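You operate a simulated robot arm through the tools that you are given. There is no shell and no other tool. Be economical: measure what you need, move in short steps, check, and stop when the job is done.

You are at the controls of a simulated robot arm. One attempt, no reset.

JOB
Lay one closed sealant bead on the white flange.
Fine: flange on the bead table, tube down, stroke the bead lever till the ring closes, tube up, flange in the blue tray.
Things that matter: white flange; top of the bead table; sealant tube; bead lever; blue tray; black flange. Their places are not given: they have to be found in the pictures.

The check looks at the end state, three seconds after you hand in, the way a careful person would. Anything else that was tipped, shoved, dropped, spilled or broken makes it a failure.

ROBOT AND FRAMES
A 7-joint arm with a two-finger parallel gripper, fixed in place. Base frame: the origin is at the foot of the arm, x ahead of it, y to its left, z up; the work surface is at about z = 0.9. Readings come in m, rad, newtons and seconds.
With the tool pointing down near the work surface it reaches from about 0.28 to 0.74 m from the base axis. Its first joint turns from -2.007 to 2.007 rad. Payload 3.91 kg.
The tool frame sits at the grasp point between the pads (the TCP): z along the fingers, y along the line on which they close. The tips reach 0.03 m beyond it. The gripper opens to 0.11 m. The fingers are 0.02 m wide and 0.01 m thick; the gripper's body (0.048 by 0.112 m) begins 0.055 m behind the TCP.
Orientation is that of the tool frame in the base frame, as [roll, pitch, yaw] about the fixed x, y, z axes, in that order (R = Rz(yaw) Ry(pitch) Rx(roll)). With the fingers straight down and closing along the base's y, the tool's x points along the base's -x, its y along +y and its z along -z.

CONTROLS
- The arm moves only by the tool arm_command. Its argument "moves" is a list of rows, each a list of 3 entries, a list of its own where there are three numbers: the shift along the tool's x, y, z in m, then the turn, a rotation vector about the tool's x, y, z in rad, then the opening, from 0 (shut) to 1 (fully open). In form: [[[dx, dy, dz], [ax, ay, az], gripper], ...]. A call has 1 to 20 rows; each row shifts and turns the commanded pose from where the row before left it, along the tool's axes as they then stand. Rows are played at 5 a second. More than 0.05 m and 0.15 rad between two rows, or a gripper value outside its range, and nothing of the call is played. A pose out of reach is approached as far as the arm can. The call stops where the force on the tool passes 90 N (or 10 N more than at its start, if that is more) or the arm is blocked; 0.2 s more then pass. The fingers move at their own pace (about 0.108 m/s each) and stop on an object; they squeeze with about 43 N. The grip force told is the motor's: it shows also when the fingers shut on nothing. Time passes only in rows, and 0.2 s behind the last, so rows that do not move let the fingers close. It gives the time, the measured TCP pose, the force on the tool (base axes), the opening and the grip force at its end, in the units of the frame above (readings bear some noise), and new pictures: "pictures" is both (left out), scene, wrist or none.
- Cameras (640 x 400 px; columns grow to the right, rows downward): "scene" is fixed at [0.2298, -0.4987, 1.5713]; the picture's right is [0.88, -0.48, 0.00], its down [-0.19, -0.35, -0.92] and it looks along [0.44, 0.80, -0.40] (base axes); focal length 317 px, centre (320, 200). "wrist" rides on the gripper at [-0.036, 0, -0.057] in the tool frame; the picture's right is [0.00, -1.00, 0.00], its down [0.97, 0.00, -0.24] and it looks along [0.24, 0.00, 0.97] (tool axes); focal length 218 px, centre (320, 200).
- slide_trunk(by): slides the trunk up (or, below 0, down) by that many m; the arm rides with it, the base frame stays. It gives what a move gives, with no picture.
- pixel_to_xyz(camera, pixels): for up to 12 pixels [column, row] of the newest picture of that camera ("zoom" is the newest enlarged one), the place [x, y, z] in the base frame of the surface seen there, good to about 0.002 m, but the place of the scene camera against the robot may be out by one fixed shift of up to 0.025 m in any direction. It takes no simulated time.
- enlarge(camera, box): a new picture of the part [left, top, right, bottom] of that camera's present view, enlarged. It takes no simulated time.
- finish_job(): hands the job in; it is judged then, once.

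Work in short steps. Measure before you move; look again where a grasp or a placing could have gone wrong, and mend it. You have 80 turns and 150 pictures in all, those below and enlarged ones among them. Open the gripper and draw the arm clear of the work before you hand the job in, unless the task says otherwise; then end with one line.

The tools are called after "Request:" as name(argument=value, ...) on one line, values as JSON. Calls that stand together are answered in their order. arm_command: Moves the arm, as the interface text tells. Its arguments: {"type":"object","properties":{"moves":{"type":"array","items":{"type":"array"}},"pictures":{"type":"string","enum":["both","scene","wrist","none"]}},"required":["moves"]} The other tools are called the same way: slide_trunk (by) slides the trunk up or down; pixel_to_xyz (camera, pixels) gives the place of the surface under pixels of a picture; enlarge (camera, box) takes an enlarged picture of a part of a camera's view; finish_job () hands the job in.

At the start:

```text
clock: 0.0
tool_pos: [0.457, 0.117, 1.4961]
tcp_rot: [3.141, -0.002, 3.141]
contact_force: [-1.0, 0.0, 0.2]
opening: 0.1099
grasp_force: 0.0
trunk travel left (down, up): [-0.925, 0.065]
```

scene: 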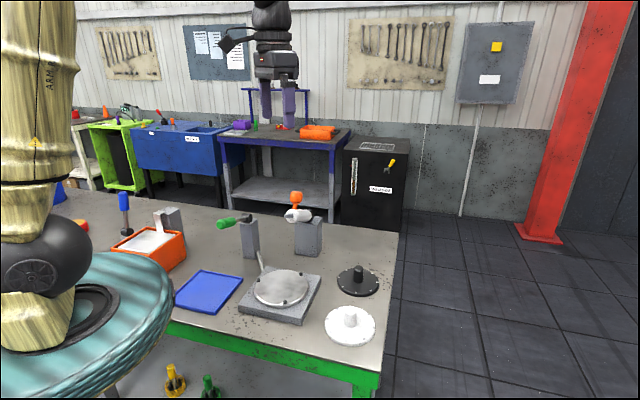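
wrist: 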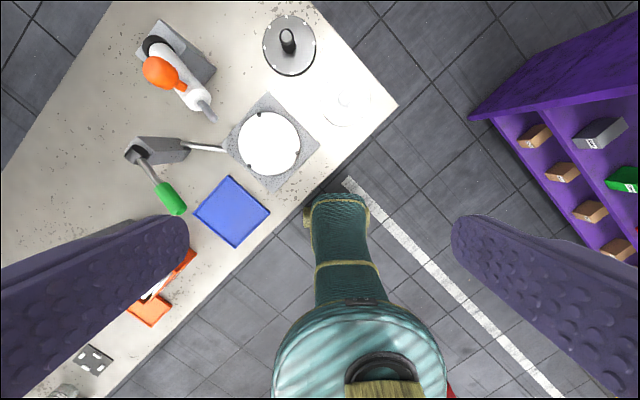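

The scene shows the bead table near (280,290), white flange (350,325), black flange (357,282), blue tray (208,292), green-handled lever (235,220), tube (297,212) with an orange knob (297,197). I enlarge both views to see the details.

Request:
enlarge(camera="scene", box=[160, 170, 400, 350])

Request:
enlarge(camera="wrist", box=[110, 0, 400, 250])

Request:
pixel_to_xyz(camera="wrist", pixels=[[268, 143], [290, 42], [347, 100], [232, 210], [170, 198], [160, 72], [212, 115], [135, 155], [195, 211], [232, 175], [271, 211], [235, 248]])

Request:
pixel_to_xyz(camera="scene", pixels=[[280, 290], [350, 311], [350, 336], [358, 268], [208, 292], [228, 222], [297, 196], [288, 216], [307, 240], [249, 240], [262, 262], [330, 345]])

```text
2.22 times, centred on (280, 260) of scene
```

zoom: 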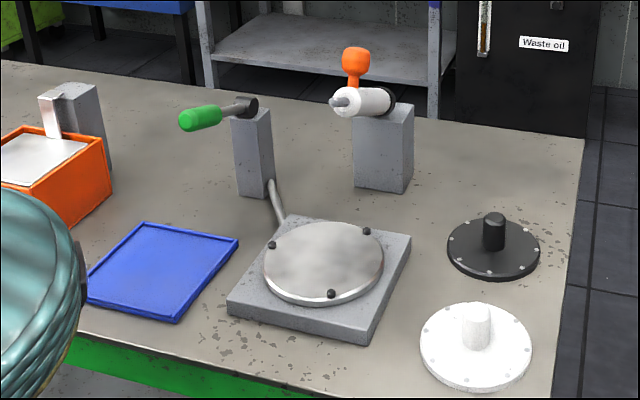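

```text
1.60 times, centred on (255, 125) of wrist
```

zoom: 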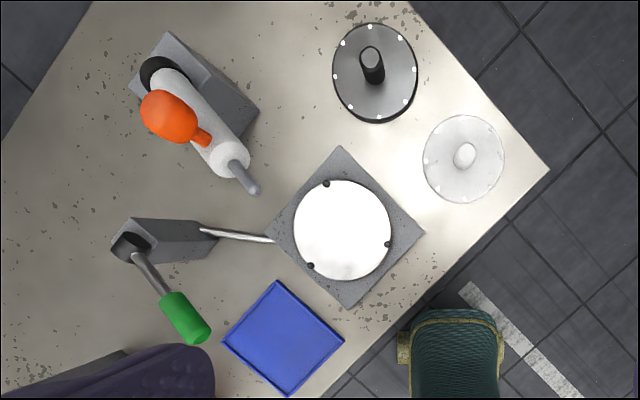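

```text
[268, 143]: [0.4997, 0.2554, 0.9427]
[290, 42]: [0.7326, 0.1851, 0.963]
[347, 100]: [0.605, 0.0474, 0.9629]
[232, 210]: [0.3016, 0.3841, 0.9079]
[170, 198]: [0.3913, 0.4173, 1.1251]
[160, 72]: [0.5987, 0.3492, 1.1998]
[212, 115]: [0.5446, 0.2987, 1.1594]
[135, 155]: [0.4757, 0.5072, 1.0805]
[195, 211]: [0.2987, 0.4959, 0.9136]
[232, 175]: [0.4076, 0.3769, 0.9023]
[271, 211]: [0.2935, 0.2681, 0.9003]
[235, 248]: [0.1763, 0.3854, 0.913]
```

```text
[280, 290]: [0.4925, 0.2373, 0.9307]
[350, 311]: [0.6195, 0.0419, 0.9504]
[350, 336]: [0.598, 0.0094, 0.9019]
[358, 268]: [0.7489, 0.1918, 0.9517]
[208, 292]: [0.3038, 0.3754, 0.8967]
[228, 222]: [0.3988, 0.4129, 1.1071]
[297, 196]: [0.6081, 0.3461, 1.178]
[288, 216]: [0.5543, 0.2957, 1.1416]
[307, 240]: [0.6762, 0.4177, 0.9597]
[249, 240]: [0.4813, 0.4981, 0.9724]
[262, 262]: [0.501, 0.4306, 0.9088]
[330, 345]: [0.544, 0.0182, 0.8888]
```

The white flange knob is at about (0.605, 0.047). I go above it for a closer look.

Request:
arm_command(moves=[[[-0.0204, -0.0096, 0.04], [0, 0, 0], 1], [[-0.0204, -0.0096, 0.04], [0, 0, 0], 1], [[-0.0204, -0.0096, 0.04], [0, 0, 0], 1], [[-0.0204, -0.0096, 0.04], [0, 0, 0], 1], [[-0.0204, -0.0096, 0.04], [0, 0, 0], 1], [[-0.0204, -0.0096, 0.04], [0, 0, 0], 1], [[-0.0204, -0.0096, 0.04], [0, 0, 0], 1], [[0, 0, 0], [0, 0, 0], 1]])

```text
clock: 1.8
tool_pos: [0.5994, 0.0505, 1.216]
tcp_rot: [-3.141, 0.0, -3.141]
contact_force: [0.0, 0.0, -0.4]
opening: 0.1102
grasp_force: 0.1
trunk travel left (down, up): [-0.925, 0.065]
```

scene: 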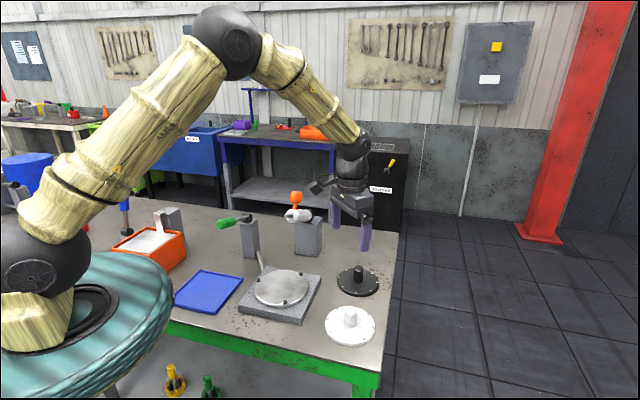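
wrist: 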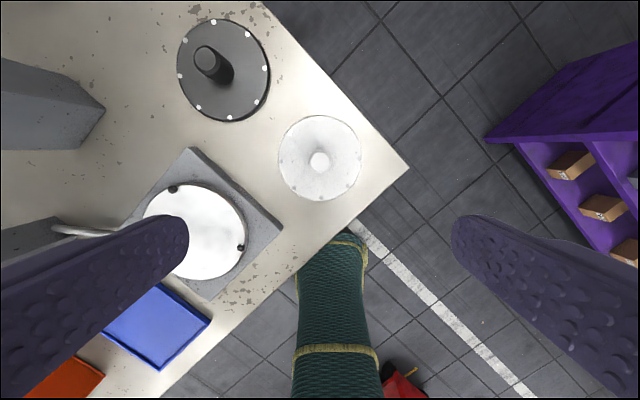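

Request:
enlarge(camera="wrist", box=[100, 100, 420, 300])

Request:
pixel_to_xyz(camera="wrist", pixels=[[320, 161], [312, 161], [328, 161], [320, 152], [320, 170], [280, 158], [360, 158], [320, 117], [318, 200], [173, 189], [241, 247], [210, 185]])

Request:
pixel_to_xyz(camera="wrist", pixels=[[243, 230], [180, 278], [225, 194], [200, 150], [281, 228], [212, 300], [157, 288], [210, 322], [163, 371], [160, 330], [300, 200], [205, 62]])

```text
2.00 times, centred on (260, 200) of wrist
```

zoom: 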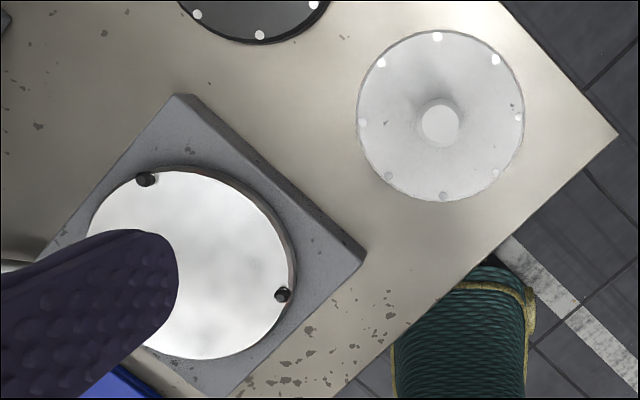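

```text
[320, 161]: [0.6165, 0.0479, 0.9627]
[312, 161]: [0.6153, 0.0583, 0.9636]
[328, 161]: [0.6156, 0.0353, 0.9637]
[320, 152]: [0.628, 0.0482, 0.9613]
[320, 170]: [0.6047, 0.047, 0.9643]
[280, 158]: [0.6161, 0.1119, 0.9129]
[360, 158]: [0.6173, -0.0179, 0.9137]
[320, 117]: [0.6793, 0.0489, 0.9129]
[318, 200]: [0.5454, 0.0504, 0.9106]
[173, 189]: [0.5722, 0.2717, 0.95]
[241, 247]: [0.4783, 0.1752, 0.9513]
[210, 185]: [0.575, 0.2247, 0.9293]
```

```text
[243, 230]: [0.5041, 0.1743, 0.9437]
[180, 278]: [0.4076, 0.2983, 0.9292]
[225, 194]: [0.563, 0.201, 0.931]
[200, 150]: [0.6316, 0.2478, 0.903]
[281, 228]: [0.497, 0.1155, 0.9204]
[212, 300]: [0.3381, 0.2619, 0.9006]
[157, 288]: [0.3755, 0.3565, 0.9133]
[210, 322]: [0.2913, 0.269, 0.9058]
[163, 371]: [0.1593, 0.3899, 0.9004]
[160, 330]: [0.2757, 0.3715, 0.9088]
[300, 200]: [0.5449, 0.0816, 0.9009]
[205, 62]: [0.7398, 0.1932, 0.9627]
```

White flange: centre about (0.616, 0.048), knob 0.028 wide with its top at 0.963. Next I look straight down on the bead table to find its centre and pins.

Request:
arm_command(moves=[[[0, 0, -0.04], [0, 0, 0], 1], [[0, 0, -0.044], [0, 0, 0], 1], [[0.02, 0.04, 0], [0, 0, 0], 1], [[0.02, 0.04, 0], [0, 0, 0], 1], [[0.02, 0.04, 0], [0, 0, 0], 1], [[0.02, 0.04, 0], [0, 0, 0], 1], [[0.02, 0.04, 0], [0, 0, 0], 1], [[0, 0, 0], [0, 0, 0], 1]], pictures="wrist")

Request:
enlarge(camera="wrist", box=[200, 40, 440, 220])

```text
clock: 3.6
tool_pos: [0.4989, 0.2441, 1.3021]
tcp_rot: [3.139, 0.0, 3.141]
contact_force: [-0.5, -0.4, 0.3]
opening: 0.1098
grasp_force: 0.1
trunk travel left (down, up): [-0.925, 0.065]
```

wrist: 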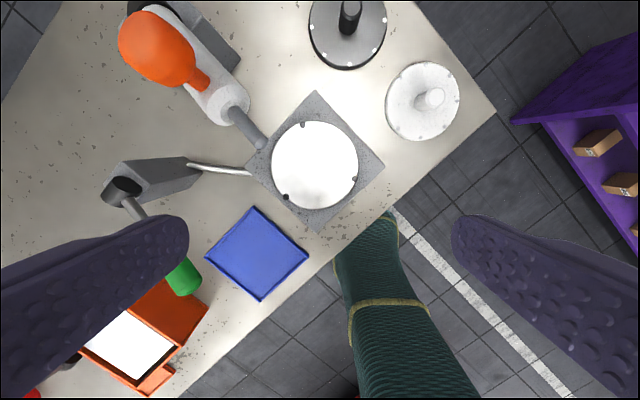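

```text
2.22 times, centred on (320, 130) of wrist
```

zoom: 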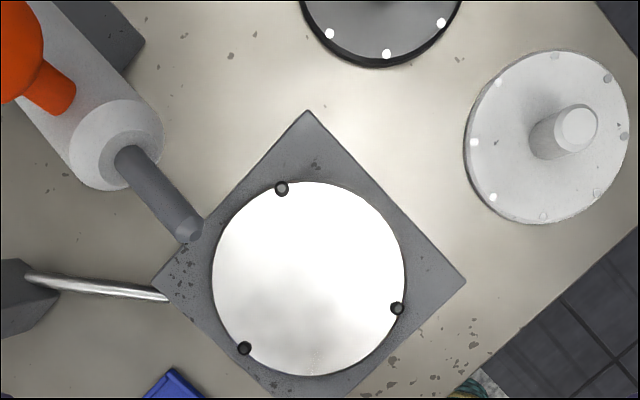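

Request:
pixel_to_xyz(camera="zoom", pixels=[[308, 279], [215, 279], [400, 270], [308, 186], [308, 372], [281, 188], [397, 308], [243, 348], [308, 118], [460, 282], [160, 285], [188, 230]])

Request:
pixel_to_xyz(camera="wrist", pixels=[[252, 207], [207, 255], [307, 252], [260, 298], [257, 253], [182, 280], [122, 190], [150, 215], [155, 48], [240, 110], [262, 145], [200, 80]])

```text
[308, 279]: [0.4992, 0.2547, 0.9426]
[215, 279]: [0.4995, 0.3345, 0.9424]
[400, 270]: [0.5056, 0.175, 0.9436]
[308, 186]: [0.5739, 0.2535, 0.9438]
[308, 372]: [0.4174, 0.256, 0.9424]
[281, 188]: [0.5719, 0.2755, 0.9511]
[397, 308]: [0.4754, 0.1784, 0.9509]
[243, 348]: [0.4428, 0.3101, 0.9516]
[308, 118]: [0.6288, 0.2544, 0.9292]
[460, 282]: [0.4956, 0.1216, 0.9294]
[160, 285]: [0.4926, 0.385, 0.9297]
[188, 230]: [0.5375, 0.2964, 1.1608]
```

```text
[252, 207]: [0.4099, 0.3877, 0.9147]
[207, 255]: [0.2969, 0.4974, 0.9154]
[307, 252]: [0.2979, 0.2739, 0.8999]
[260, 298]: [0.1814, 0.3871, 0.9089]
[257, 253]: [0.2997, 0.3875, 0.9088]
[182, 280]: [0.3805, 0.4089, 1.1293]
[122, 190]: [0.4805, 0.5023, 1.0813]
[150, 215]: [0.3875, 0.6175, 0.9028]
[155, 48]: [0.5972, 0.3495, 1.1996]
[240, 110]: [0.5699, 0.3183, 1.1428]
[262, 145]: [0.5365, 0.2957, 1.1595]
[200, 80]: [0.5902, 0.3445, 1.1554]
```

Pins fit a circle of radius 0.078 centred at (0.4967, 0.2545). I now inspect the tube and lever mechanisms closely in the scene view.

Request:
enlarge(camera="scene", box=[210, 180, 340, 262])

Request:
pixel_to_xyz(camera="zoom", pixels=[[390, 182], [425, 68], [428, 120], [500, 165], [510, 200], [50, 210], [110, 195], [150, 190], [180, 180], [190, 260], [500, 300], [255, 385]])

Request:
enlarge(camera="wrist", box=[80, 0, 280, 125])

```text
4.88 times, centred on (275, 221) of scene
```

zoom: 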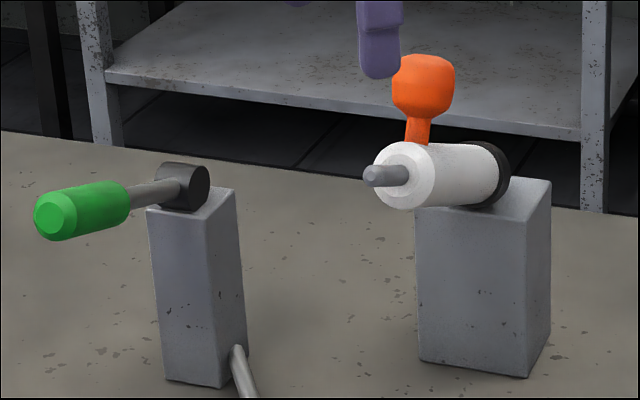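

```text
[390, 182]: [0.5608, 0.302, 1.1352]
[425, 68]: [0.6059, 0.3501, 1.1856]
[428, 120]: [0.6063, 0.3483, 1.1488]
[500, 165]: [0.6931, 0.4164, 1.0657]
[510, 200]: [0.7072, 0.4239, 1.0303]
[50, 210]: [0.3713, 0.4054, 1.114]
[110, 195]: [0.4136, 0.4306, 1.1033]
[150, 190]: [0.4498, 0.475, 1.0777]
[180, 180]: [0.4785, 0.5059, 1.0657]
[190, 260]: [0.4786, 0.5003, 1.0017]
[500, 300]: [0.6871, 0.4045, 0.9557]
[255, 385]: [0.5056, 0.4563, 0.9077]
```

```text
3.20 times, centred on (180, 62) of wrist
```

zoom: 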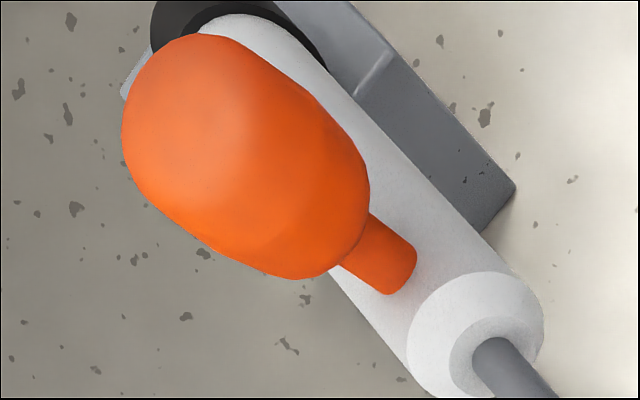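

The tube is hinged at about (0.68, 0.42, 1.07) and tilts nozzle-up. Because the nozzle overhangs the bead table at z≈1.16, I will grasp the flange with the tool yawed 45° and leaning away from the nozzle by about 0.4 rad. I go above the white flange in that posture.

Request:
arm_command(moves=[[[-0.01666, -0.02809, 0.0286], [0, 0, 0], 1], [[-0.01666, -0.02809, 0.0286], [0, 0, 0], 1], [[-0.01666, -0.02809, 0.0286], [0, 0, 0], 1], [[-0.01666, -0.02809, 0.0286], [0, 0, 0], 1], [[-0.01666, -0.02809, 0.0286], [0, 0, 0], 1], [[-0.01666, -0.02809, 0.0286], [0, 0, 0], 1], [[-0.01666, -0.02809, 0.0286], [0, 0, 0], 1], [[0, 0, 0], [0, 0, -0.131], 1], [[0, 0, 0], [0, 0, -0.131], 1], [[0, 0, 0], [0, 0, -0.131], 1], [[0, 0, 0], [0, 0, -0.131], 1], [[0, 0, 0], [0, 0, -0.131], 1], [[0, 0, 0], [0, 0, -0.131], 1], [[0, 0, 0], [0, -0.133, 0], 1], [[0, 0, 0], [0, -0.133, 0], 1], [[0, 0, 0], [0, -0.133, 0], 1], [[0, 0, 0], [0, 0, 0], 1]])

Request:
pixel_to_xyz(camera="wrist", pixels=[[320, 200], [320, 180], [320, 190], [310, 200], [330, 200], [320, 210], [320, 220]])

```text
clock: 7.2
tool_pos: [0.6159, 0.0516, 1.0991]
tcp_rot: [3.141, 0.399, -2.354]
contact_force: [-0.4, 1.1, -0.3]
opening: 0.1098
grasp_force: 0.2
trunk travel left (down, up): [-0.925, 0.065]
```

scene: 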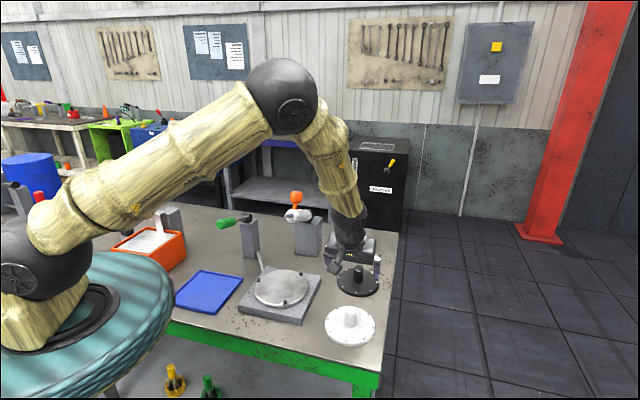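
wrist: 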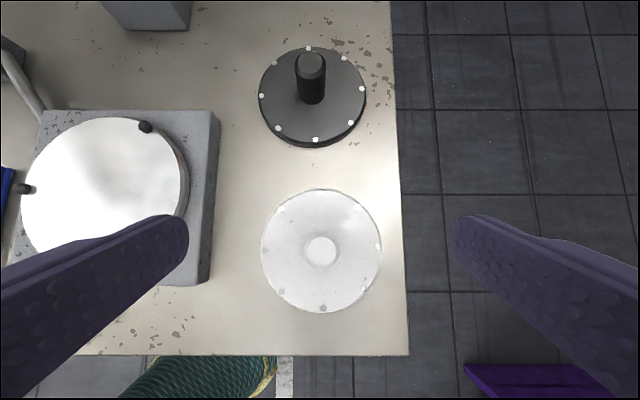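

```text
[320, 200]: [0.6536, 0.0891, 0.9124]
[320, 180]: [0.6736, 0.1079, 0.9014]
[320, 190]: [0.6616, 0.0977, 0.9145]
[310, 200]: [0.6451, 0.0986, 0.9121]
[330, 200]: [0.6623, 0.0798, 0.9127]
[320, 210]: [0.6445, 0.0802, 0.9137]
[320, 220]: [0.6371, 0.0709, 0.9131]
```

Knob top appears at (320,250). I measure its edges.

Request:
pixel_to_xyz(camera="wrist", pixels=[[320, 250], [308, 251], [333, 251], [320, 238], [320, 262], [262, 250], [380, 250], [320, 312], [320, 189]])

```text
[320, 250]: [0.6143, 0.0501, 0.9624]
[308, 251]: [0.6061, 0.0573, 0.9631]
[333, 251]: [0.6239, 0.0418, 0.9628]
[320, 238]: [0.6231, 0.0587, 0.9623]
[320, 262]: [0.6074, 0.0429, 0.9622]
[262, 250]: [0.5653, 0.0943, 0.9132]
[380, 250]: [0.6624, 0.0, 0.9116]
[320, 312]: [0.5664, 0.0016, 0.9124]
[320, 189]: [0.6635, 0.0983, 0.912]
```

Centre (0.615, 0.049). I go straight down to TCP z≈0.952 and look before closing.

Request:
arm_command(moves=[[[0.0149, -0.0003, 0.0336], [0, 0, 0], 1], [[0.0149, -0.0003, 0.0336], [0, 0, 0], 1], [[0.0149, -0.0003, 0.0336], [0, 0, 0], 1], [[0.0149, -0.0003, 0.0336], [0, 0, 0], 1], [[0, 0, 0], [0, 0, 0], 1]])

```text
clock: 8.4
tool_pos: [0.6149, 0.0486, 0.9517]
tcp_rot: [-3.14, 0.4, -2.354]
contact_force: [-0.6, -0.5, 0.2]
opening: 0.1097
grasp_force: 0.0
trunk travel left (down, up): [-0.925, 0.065]
```

scene: 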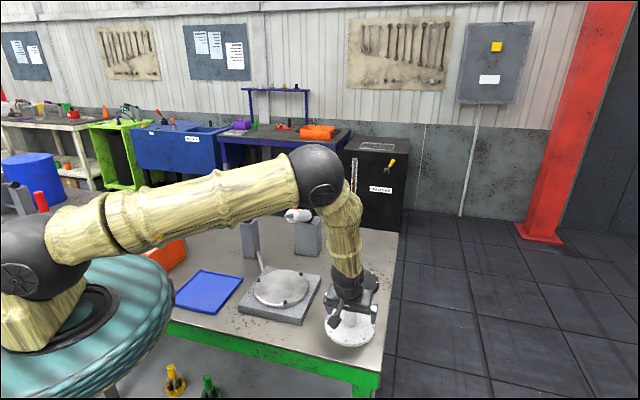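
wrist: 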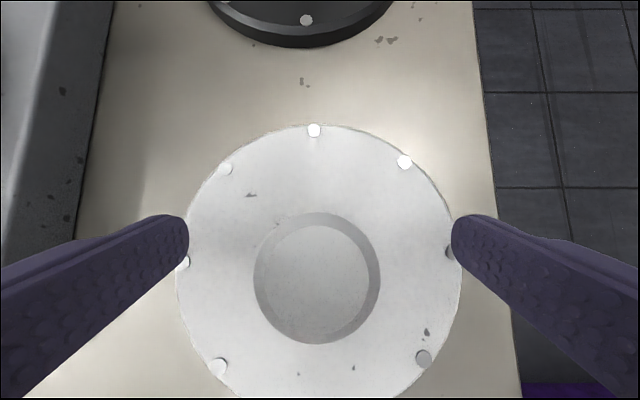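

Knob is centred between the fingers (316,280). I close, wait, and lift slightly.

Request:
arm_command(moves=[[[0, 0, 0], [0, 0, 0], 0], [[0, 0, 0], [0, 0, 0], 0], [[0, 0, 0], [0, 0, 0], 0], [[0, 0, 0], [0, 0, 0], 0], [[-0.0078, 0, -0.0184], [0, 0, 0], 0], [[-0.0078, 0, -0.0184], [0, 0, 0], 0], [[0, 0, 0], [0, 0, 0], 0]])

```text
clock: 10.0
tool_pos: [0.6148, 0.0491, 0.9922]
tcp_rot: [3.14, 0.399, -2.356]
contact_force: [-0.5, -0.5, -9.0]
opening: 0.0333
grasp_force: 42.5
trunk travel left (down, up): [-0.925, 0.065]
```

scene: 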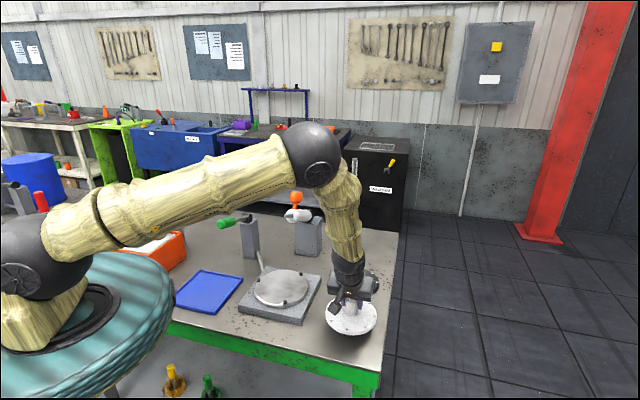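
wrist: 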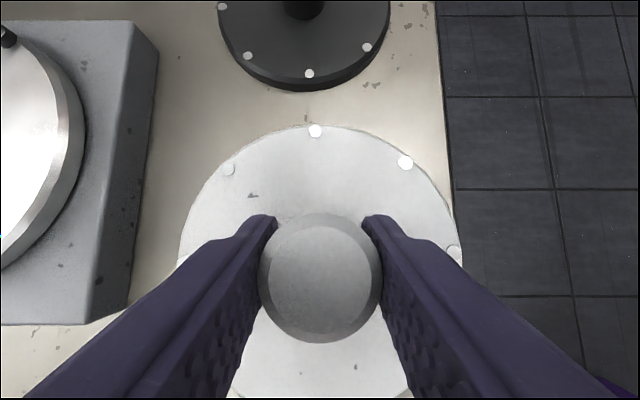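

The flange is held (opening 0.033, 9 N). I check whether it hangs level.

Request:
pixel_to_xyz(camera="wrist", pixels=[[320, 140], [240, 180], [400, 180], [250, 370], [380, 380], [320, 220], [320, 330], [270, 280], [370, 280], [320, 278]])

```text
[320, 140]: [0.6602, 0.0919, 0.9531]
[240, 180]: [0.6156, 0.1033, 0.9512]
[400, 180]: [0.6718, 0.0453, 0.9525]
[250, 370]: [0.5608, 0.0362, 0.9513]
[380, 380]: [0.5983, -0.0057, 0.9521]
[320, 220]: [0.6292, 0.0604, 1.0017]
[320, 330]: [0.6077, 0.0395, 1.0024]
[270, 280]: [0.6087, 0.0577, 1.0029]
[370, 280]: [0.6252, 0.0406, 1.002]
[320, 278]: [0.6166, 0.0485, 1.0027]
```

Level, bottom about 0.05 below the TCP, knob about 1.5 mm in +x from TCP. I raise 0.04 and carry it over the bead table.

Request:
arm_command(moves=[[[-0.0148, 0, -0.035], [0, 0, 0], 0], [[-0.0093, 0.0382, 0.0039], [0, 0, 0], 0], [[-0.0093, 0.0382, 0.0039], [0, 0, 0], 0], [[-0.0093, 0.0382, 0.0039], [0, 0, 0], 0], [[-0.0093, 0.0382, 0.0039], [0, 0, 0], 0], [[-0.0093, 0.0382, 0.0039], [0, 0, 0], 0], [[-0.0093, 0.0382, 0.0039], [0, 0, 0], 0], [[0, 0, 0], [0, 0, 0], 0]])

Request:
enlarge(camera="scene", box=[200, 170, 400, 340])

```text
clock: 11.8
tool_pos: [0.4988, 0.2503, 1.0286]
tcp_rot: [3.141, 0.399, -2.356]
contact_force: [0.2, -0.9, -9.2]
opening: 0.0335
grasp_force: 43.8
trunk travel left (down, up): [-0.925, 0.065]
```

scene: 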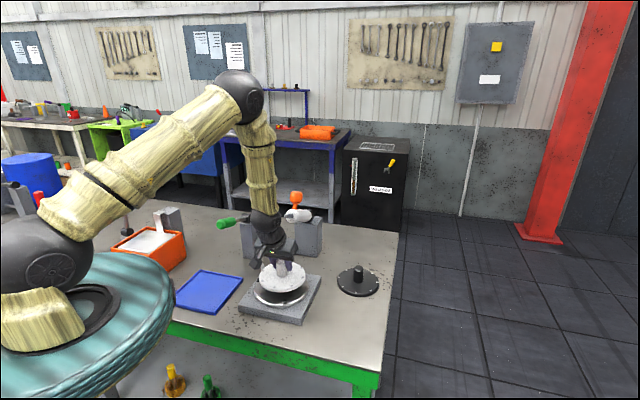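
wrist: 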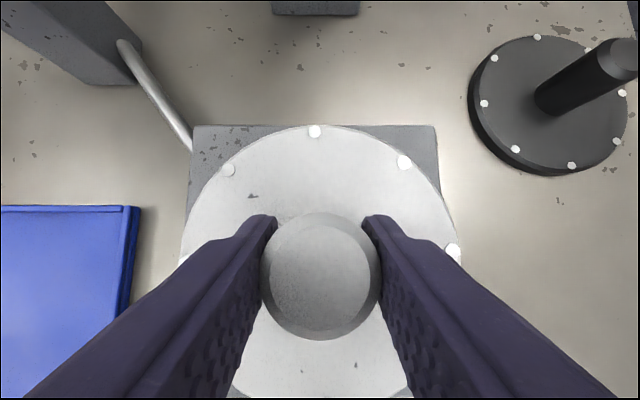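

```text
2.35 times, centred on (300, 255) of scene
```

zoom: 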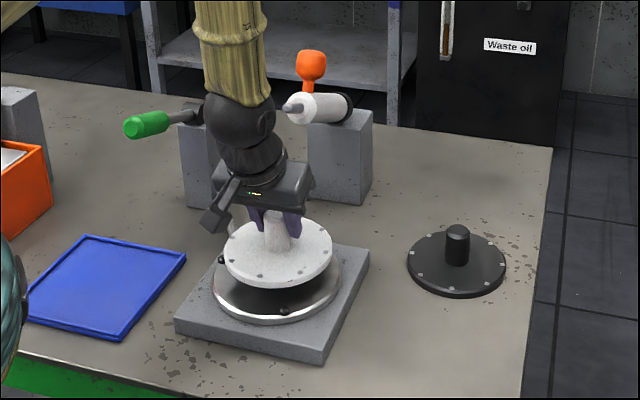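

Flange is over the table; I let the arm settle one beat and read the pose.

Request:
arm_command(moves=[[[0, 0, 0], [0, 0, 0], 0], [[0, 0, 0], [0, 0, 0], 0]], pictures="none")

Request:
pixel_to_xyz(camera="wrist", pixels=[[320, 276], [270, 278], [370, 278], [320, 220], [320, 330], [320, 130], [180, 262], [460, 262]])

```text
clock: 12.4
tool_pos: [0.4979, 0.253, 1.0283]
tcp_rot: [3.141, 0.398, -2.356]
contact_force: [0.4, 1.0, -8.5]
opening: 0.0337
grasp_force: 43.3
trunk travel left (down, up): [-0.925, 0.065]
```

```text
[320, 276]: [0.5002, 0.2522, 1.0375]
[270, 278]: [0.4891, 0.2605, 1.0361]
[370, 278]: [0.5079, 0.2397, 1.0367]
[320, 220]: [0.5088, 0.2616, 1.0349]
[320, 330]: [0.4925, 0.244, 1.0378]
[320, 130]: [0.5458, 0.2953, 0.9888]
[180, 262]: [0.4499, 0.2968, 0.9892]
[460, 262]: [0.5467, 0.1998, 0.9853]
```

Flange centre ≈(0.498, 0.2535), 1–2 mm from the target. I descend 0.031 with that correction.

Request:
arm_command(moves=[[[0.004, 0.0008, 0.0095], [0, 0, 0], 0], [[0.004, 0.0008, 0.0095], [0, 0, 0], 0], [[0.004, 0, 0.0095], [0, 0, 0], 0], [[0, 0, 0], [0, 0, 0], 0], [[0, 0, 0], [0, 0, 0], 0]])

Request:
enlarge(camera="scene", box=[220, 190, 340, 330])

```text
clock: 13.6
tool_pos: [0.4957, 0.2538, 0.999]
tcp_rot: [3.141, 0.399, -2.357]
contact_force: [0.6, 0.2, -8.8]
opening: 0.0334
grasp_force: 43.4
trunk travel left (down, up): [-0.925, 0.065]
```

scene: 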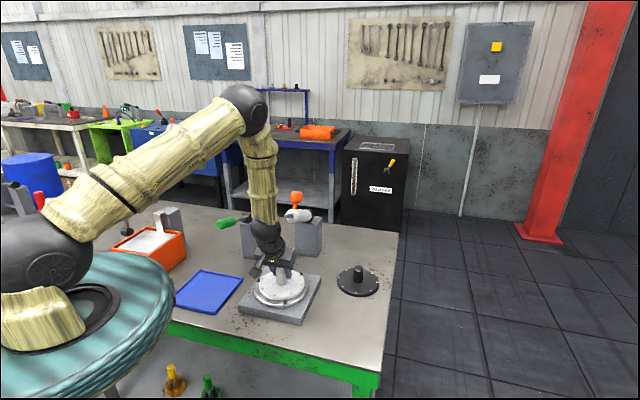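
wrist: 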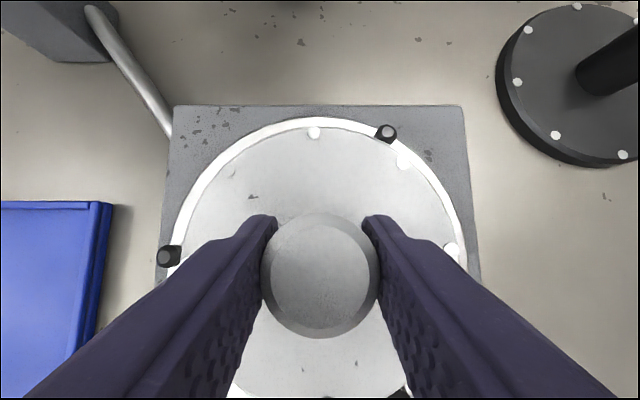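

```text
2.86 times, centred on (280, 260) of scene
```

zoom: 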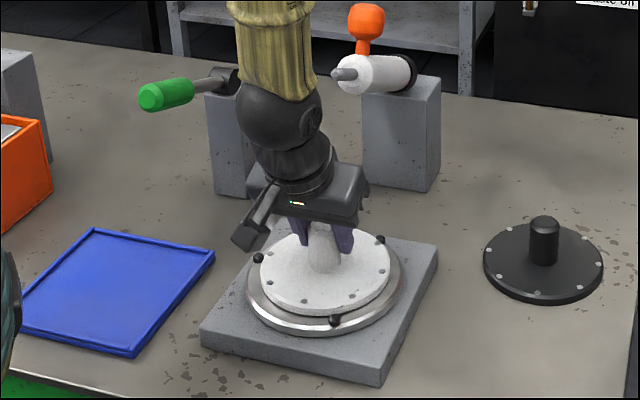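

Flange sits inside the pins with even gaps; I lower 3–4 mm until the weight comes off.

Request:
arm_command(moves=[[[0.0008, 0, 0.0018], [0, 0, 0], 0], [[0.0004, 0, 0.0009], [0, 0, 0], 0], [[0, 0, 0], [0, 0, 0], 0]], pictures="none")

```text
clock: 14.4
tool_pos: [0.4957, 0.2552, 0.997]
tcp_rot: [-3.141, 0.399, -2.355]
contact_force: [0.5, 0.2, -2.2]
opening: 0.0331
grasp_force: 43.2
trunk travel left (down, up): [-0.925, 0.065]
```

Weight is mostly on the table. I lower 1 mm, open, and check.

Request:
arm_command(moves=[[[0.0004, 0, 0.0009], [0, 0, 0], 0], [[0, 0, 0], [0, 0, 0], 0.5], [[0, 0, 0], [0, 0, 0], 0.5], [[0, 0, 0], [0, 0, 0], 0.5], [[0, 0, -0.04], [0, 0, 0], 0.5], [[0, 0, -0.04], [0, 0, 0], 0.5], [[0, 0, -0.04], [0, 0, 0], 0.5], [[0, 0, 0], [0, 0, 0], 0.5]])

Request:
enlarge(camera="scene", box=[200, 180, 340, 330])

```text
clock: 16.2
tool_pos: [0.463, 0.2209, 1.1057]
tcp_rot: [-3.141, 0.397, -2.356]
contact_force: [0.1, -0.4, -0.4]
opening: 0.0548
grasp_force: 0.0
trunk travel left (down, up): [-0.925, 0.065]
```

scene: 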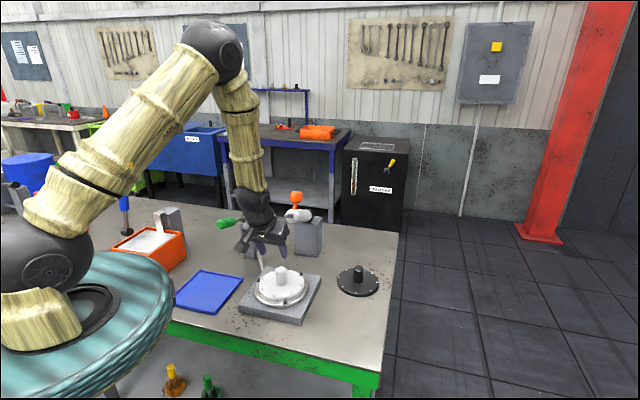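
wrist: 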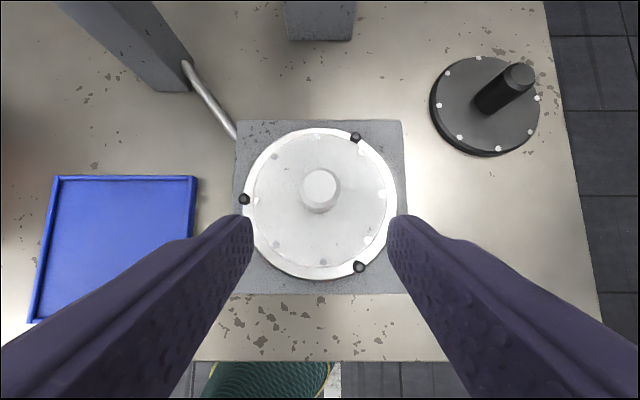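

```text
2.67 times, centred on (270, 255) of scene
```

zoom: 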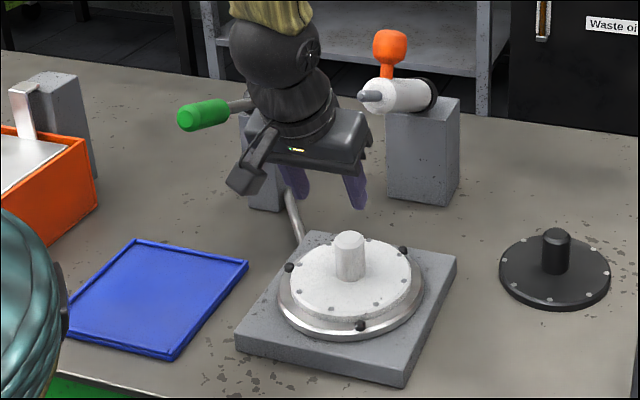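

The flange sits well inside the three pins. Next I rise, set the tool vertical (keeping 45° yaw so the fingers close along the tube's hinge axis), and move above the orange knob.

Request:
arm_command(moves=[[[-0.0155, 0, -0.0368], [0, 0, 0], 0.5], [[-0.0155, 0, -0.0368], [0, 0, 0], 0.5], [[-0.0155, 0, -0.0368], [0, 0, 0], 0.5], [[-0.0155, 0, -0.0368], [0, 0, 0], 0.5], [[-0.0155, 0, -0.0368], [0, 0, 0], 0.5], [[0, 0, 0], [0, 0.133, 0], 0.8], [[0, 0, 0], [0, 0.133, 0], 1], [[0, 0, 0], [0, 0.133, 0], 1], [[-0.0335, 0, 0], [0, 0, 0], 1], [[-0.0335, 0, 0], [0, 0, 0], 1], [[-0.0335, 0, 0], [0, 0, 0], 1], [[-0.0335, 0, 0], [0, 0, 0], 1], [[0, 0, 0], [0, 0, 0], 1]])

Request:
enlarge(camera="wrist", box=[200, 80, 440, 280])

```text
clock: 19.0
tool_pos: [0.5559, 0.3155, 1.3064]
tcp_rot: [-3.141, 0.001, -2.356]
contact_force: [-0.3, 0.0, 0.2]
opening: 0.11
grasp_force: 0.0
trunk travel left (down, up): [-0.925, 0.065]
```

scene: 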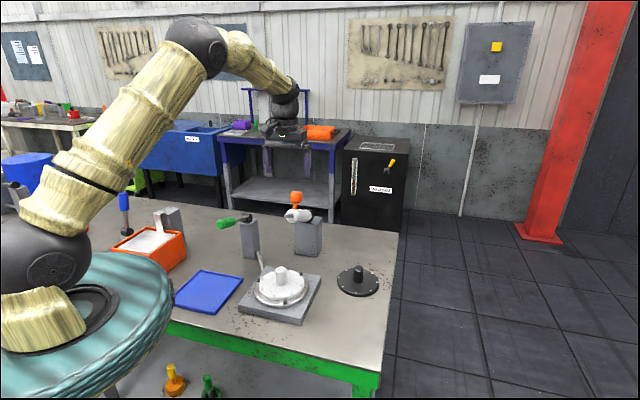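
wrist: 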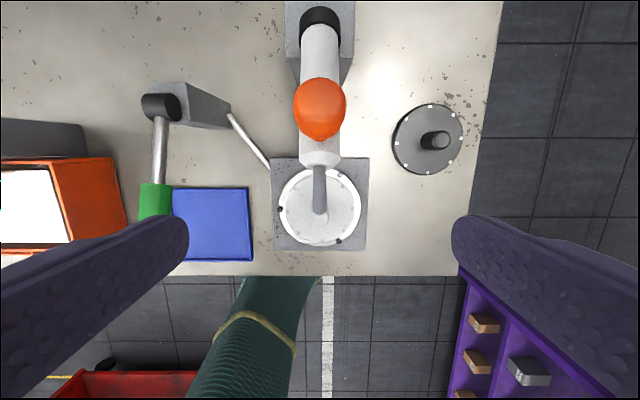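

```text
2.00 times, centred on (320, 180) of wrist
```

zoom: 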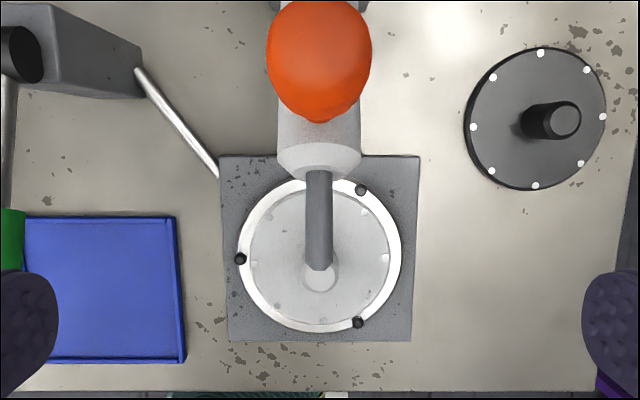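

Everything aligns with this yaw: tube axis is vertical in the picture. I measure the knob, hinge, nozzle and lever.

Request:
pixel_to_xyz(camera="wrist", pixels=[[320, 105], [296, 105], [344, 105], [320, 80], [320, 135], [320, 18], [320, 45], [320, 172], [320, 208], [310, 150], [320, 30]])

Request:
pixel_to_xyz(camera="wrist", pixels=[[155, 200], [145, 195], [168, 195], [156, 183], [160, 150], [160, 122], [150, 105], [175, 105], [190, 105], [155, 213]])

```text
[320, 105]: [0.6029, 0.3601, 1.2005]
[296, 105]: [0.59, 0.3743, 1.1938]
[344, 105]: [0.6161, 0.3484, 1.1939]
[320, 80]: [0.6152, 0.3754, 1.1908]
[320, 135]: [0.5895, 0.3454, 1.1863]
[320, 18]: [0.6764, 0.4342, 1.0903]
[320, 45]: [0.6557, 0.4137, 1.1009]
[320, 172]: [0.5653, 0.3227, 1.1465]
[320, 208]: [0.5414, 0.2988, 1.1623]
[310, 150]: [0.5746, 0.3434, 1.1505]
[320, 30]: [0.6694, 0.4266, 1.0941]
```

```text
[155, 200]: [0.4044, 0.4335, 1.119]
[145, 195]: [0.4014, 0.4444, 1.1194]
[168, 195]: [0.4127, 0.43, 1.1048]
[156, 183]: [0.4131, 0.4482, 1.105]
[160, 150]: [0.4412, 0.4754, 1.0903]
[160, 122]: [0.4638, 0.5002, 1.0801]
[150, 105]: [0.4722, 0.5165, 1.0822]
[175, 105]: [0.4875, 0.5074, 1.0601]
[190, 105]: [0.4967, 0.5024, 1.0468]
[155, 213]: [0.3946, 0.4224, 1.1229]
```

Knob centre ≈(0.602, 0.360, 1.18), hinge ≈(0.675, 0.433, 1.067), tube tilted up about 20–25°. I position over the knob and lower the open fingers around it.

Request:
arm_command(moves=[[[-0.032, -0.0005, 0], [0, 0, 0], 1], [[-0.032, -0.0005, 0], [0, 0, 0], 1], [[0, 0, 0.04], [0, 0, 0], 1], [[0, 0, 0.04], [0, 0, 0], 1], [[0, 0, 0.043], [0, 0, 0], 1], [[0, 0, 0], [0, 0, 0], 1], [[0, 0, 0], [0, 0, 0], 1]])

Request:
enlarge(camera="scene", box=[240, 150, 340, 250])

```text
clock: 20.6
tool_pos: [0.6045, 0.3621, 1.1825]
tcp_rot: [3.141, 0.0, -2.356]
contact_force: [-0.9, 0.3, 0.3]
opening: 0.1102
grasp_force: 0.0
trunk travel left (down, up): [-0.925, 0.065]
```

scene: 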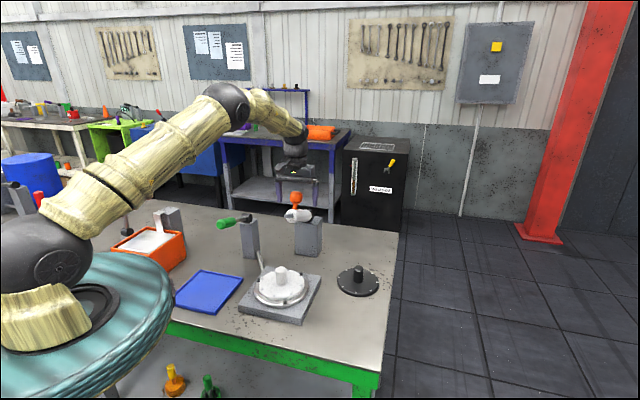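
wrist: 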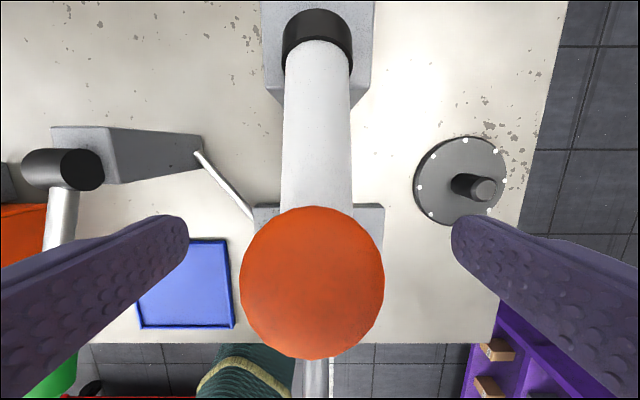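

```text
4.00 times, centred on (290, 200) of scene
```

zoom: 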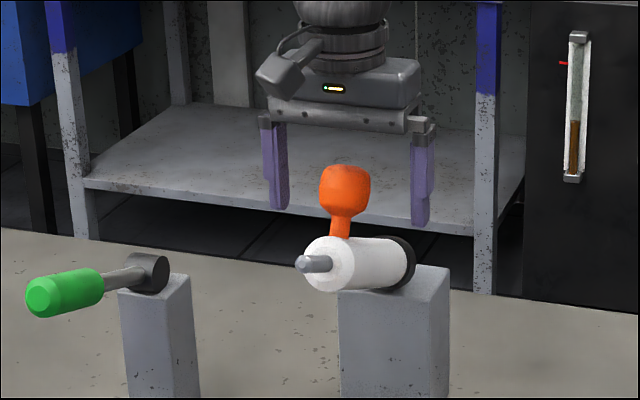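

I refine the knob position from this close view.

Request:
pixel_to_xyz(camera="wrist", pixels=[[312, 282], [245, 282], [380, 282], [312, 212], [312, 352], [318, 20], [318, 60], [320, 150], [282, 150], [352, 150]])

```text
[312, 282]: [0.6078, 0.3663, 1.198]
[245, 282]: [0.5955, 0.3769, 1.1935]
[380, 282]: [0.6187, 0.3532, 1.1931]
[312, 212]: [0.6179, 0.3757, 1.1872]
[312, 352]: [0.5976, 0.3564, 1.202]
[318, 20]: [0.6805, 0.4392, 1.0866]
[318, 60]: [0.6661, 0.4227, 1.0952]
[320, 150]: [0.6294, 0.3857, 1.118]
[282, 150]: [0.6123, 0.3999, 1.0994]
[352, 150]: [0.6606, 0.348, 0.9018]
```

TCP is at the knob's middle. I close on it.

Request:
arm_command(moves=[[[0, 0, 0], [0, 0, 0], 0], [[0, 0, 0], [0, 0, 0], 0], [[0, 0, 0], [0, 0, 0], 0], [[0, 0, 0], [0, 0, 0], 0]], pictures="none")

```text
clock: 21.6
tool_pos: [0.6024, 0.3622, 1.1841]
tcp_rot: [3.14, 0.001, -2.355]
contact_force: [-6.3, 4.0, -2.6]
opening: 0.0415
grasp_force: 44.9
trunk travel left (down, up): [-0.925, 0.065]
```

Gripped (opening 0.0415). I start following the hinge arc: two small 8° steps, turning the tool partly with it.

Request:
arm_command(moves=[[[0.0151, 0, 0.0156], [0, -0.07, 0], 0], [[0.014, 0, 0.0167], [0, -0.07, 0], 0], [[0, 0, 0], [0, 0, 0], 0]])

Request:
enlarge(camera="scene", box=[230, 170, 340, 310])

```text
clock: 22.4
tool_pos: [0.5833, 0.3433, 1.1497]
tcp_rot: [-3.14, 0.142, -2.356]
contact_force: [3.1, 4.5, 6.8]
opening: 0.0412
grasp_force: 45.1
trunk travel left (down, up): [-0.925, 0.065]
```

scene: 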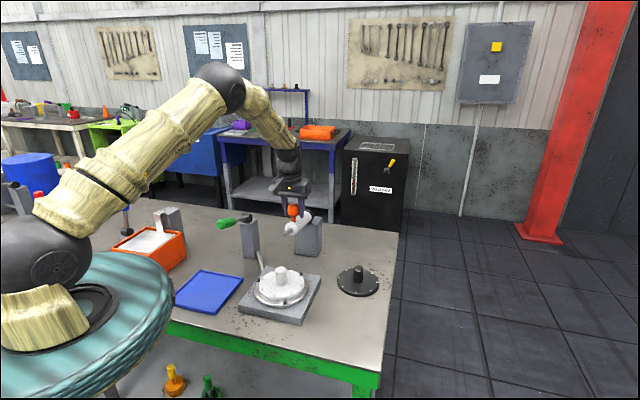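
wrist: 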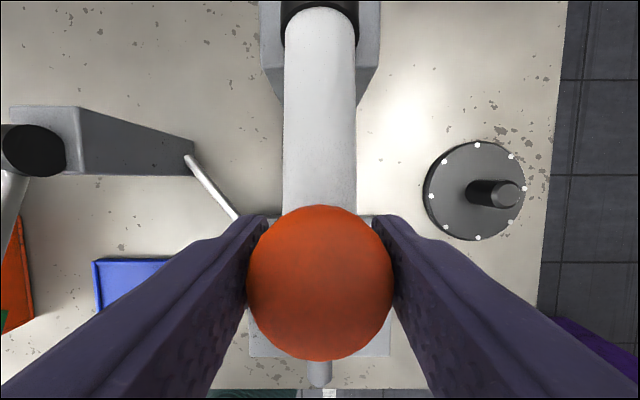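

```text
2.86 times, centred on (285, 240) of scene
```

zoom: 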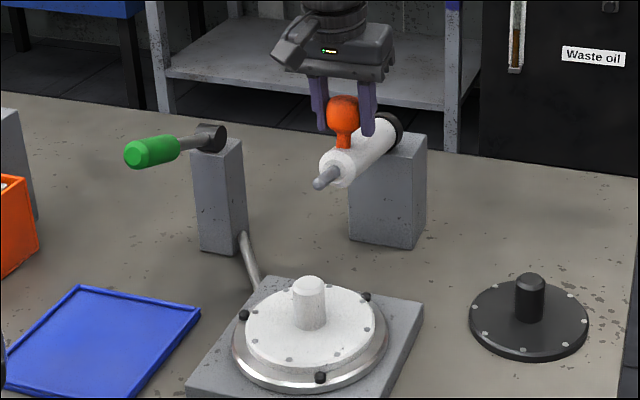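

Tube is swinging down smoothly, forces are low. I continue two more steps.

Request:
arm_command(moves=[[[0.0128, 0, 0.0177], [0, -0.07, 0], 0], [[0.0116, 0, 0.0184], [0, -0.07, 0], 0], [[0, 0, 0], [0, 0, 0], 0]], pictures="scene")

Request:
enlarge(camera="scene", box=[230, 190, 340, 310])

```text
clock: 23.2
tool_pos: [0.5693, 0.329, 1.1088]
tcp_rot: [-3.142, 0.28, -2.354]
contact_force: [1.3, 4.8, 6.0]
opening: 0.041
grasp_force: 44.7
trunk travel left (down, up): [-0.925, 0.065]
```

scene: 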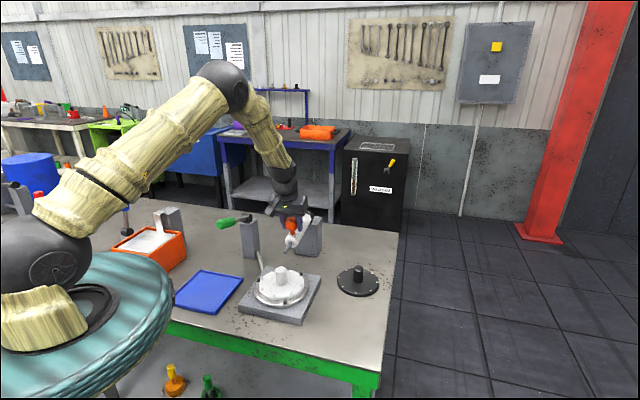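

```text
3.33 times, centred on (285, 250) of scene
```

zoom: 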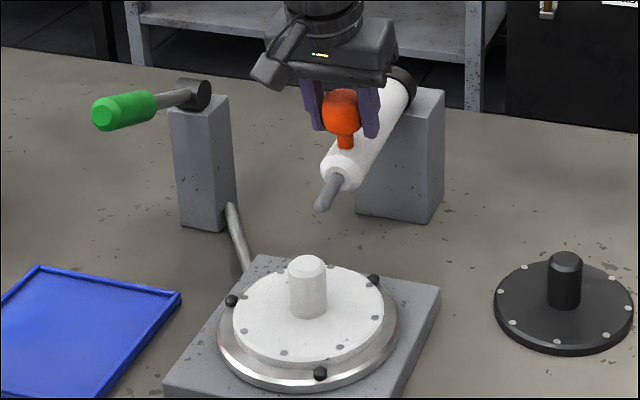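

Still free. One further full step, then half steps while watching the force.

Request:
arm_command(moves=[[[0.0102, 0, 0.0193], [0, -0.07, 0], 0], [[0, 0, 0], [0, 0, 0], 0]], pictures="scene")

Request:
enlarge(camera="scene", box=[230, 190, 340, 310])

```text
clock: 23.8
tool_pos: [0.5651, 0.3252, 1.0869]
tcp_rot: [3.141, 0.35, -2.356]
contact_force: [-0.8, 3.2, 3.4]
opening: 0.0411
grasp_force: 44.9
trunk travel left (down, up): [-0.925, 0.065]
```

scene: 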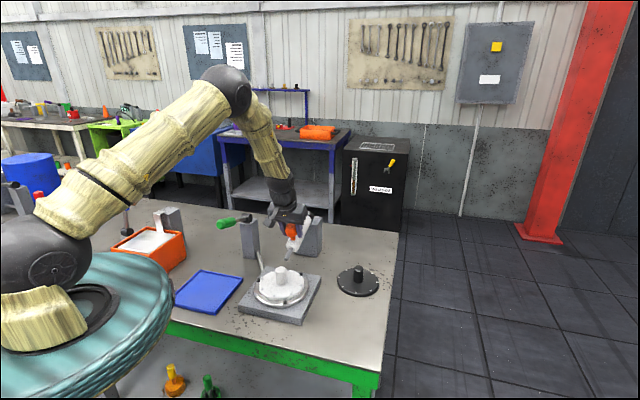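

```text
3.33 times, centred on (285, 250) of scene
```

zoom: 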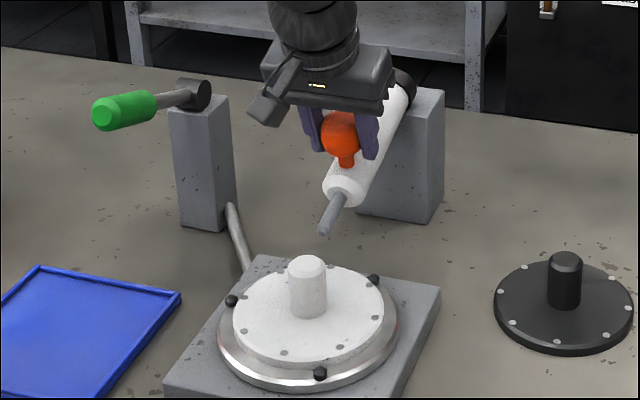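

Nozzle is still 3–4 cm above the flange rim. I continue in half steps.

Request:
arm_command(moves=[[[0.0044, 0, 0.01], [0, -0.035, 0], 0], [[0.0044, 0, 0.01], [0, -0.035, 0], 0], [[0, 0, 0], [0, 0, 0], 0]], pictures="scene")

Request:
enlarge(camera="scene", box=[230, 190, 340, 310])

```text
clock: 24.6
tool_pos: [0.5642, 0.3238, 1.0668]
tcp_rot: [-3.141, 0.421, -2.355]
contact_force: [-2.5, -2.3, 6.4]
opening: 0.0411
grasp_force: 44.5
trunk travel left (down, up): [-0.925, 0.065]
```

scene: 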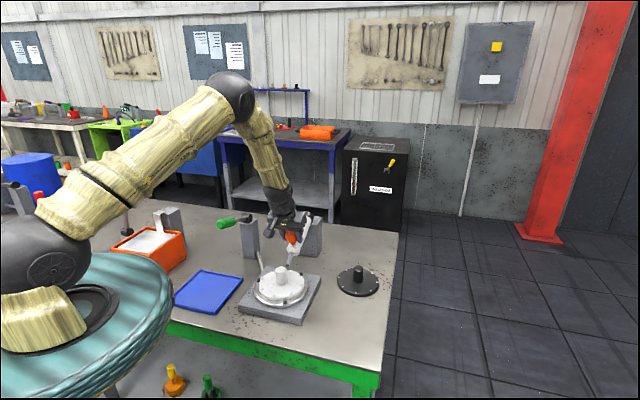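

```text
3.33 times, centred on (285, 250) of scene
```

zoom: 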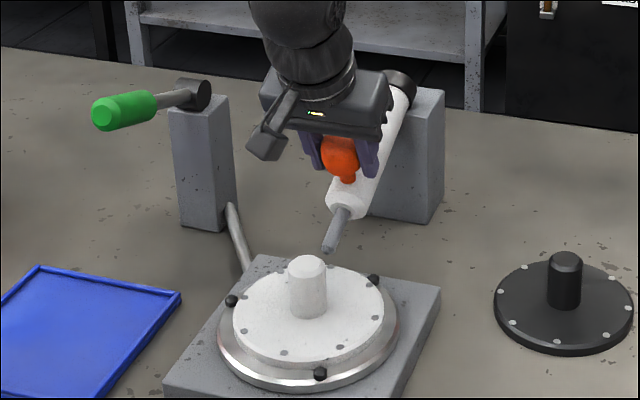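

Tip now about 2 cm above the rim at zoom (328,248). Smaller steps next, halting when the force rises.

Request:
arm_command(moves=[[[0.0037, 0, 0.0102], [0, -0.035, 0], 0], [[0, 0, 0], [0, 0, 0], 0]], pictures="scene")

Request:
enlarge(camera="scene", box=[240, 200, 330, 310])

```text
clock: 25.2
tool_pos: [0.5643, 0.3243, 1.0574]
tcp_rot: [3.141, 0.453, -2.358]
contact_force: [-6.1, -7.6, 4.9]
opening: 0.0413
grasp_force: 45.1
trunk travel left (down, up): [-0.925, 0.065]
```

scene: 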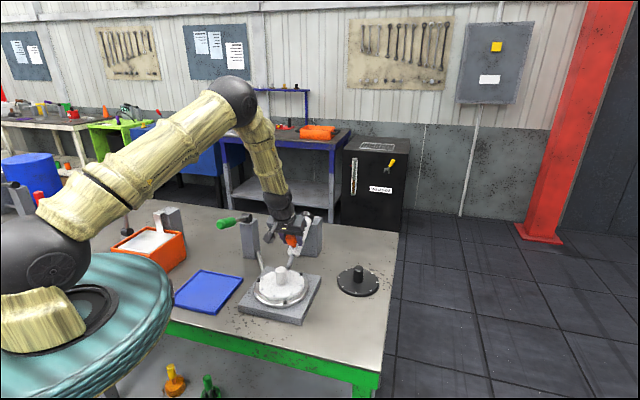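

```text
3.64 times, centred on (285, 255) of scene
```

zoom: 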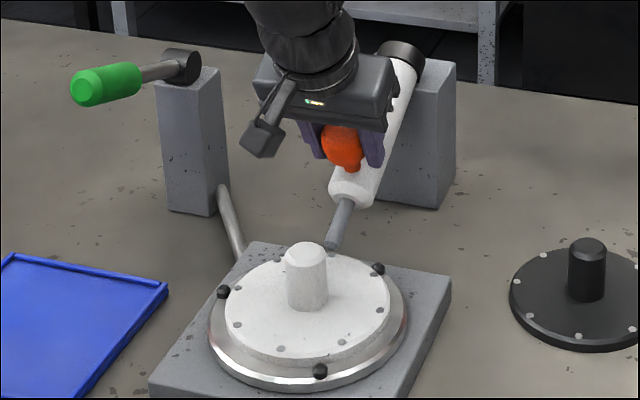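

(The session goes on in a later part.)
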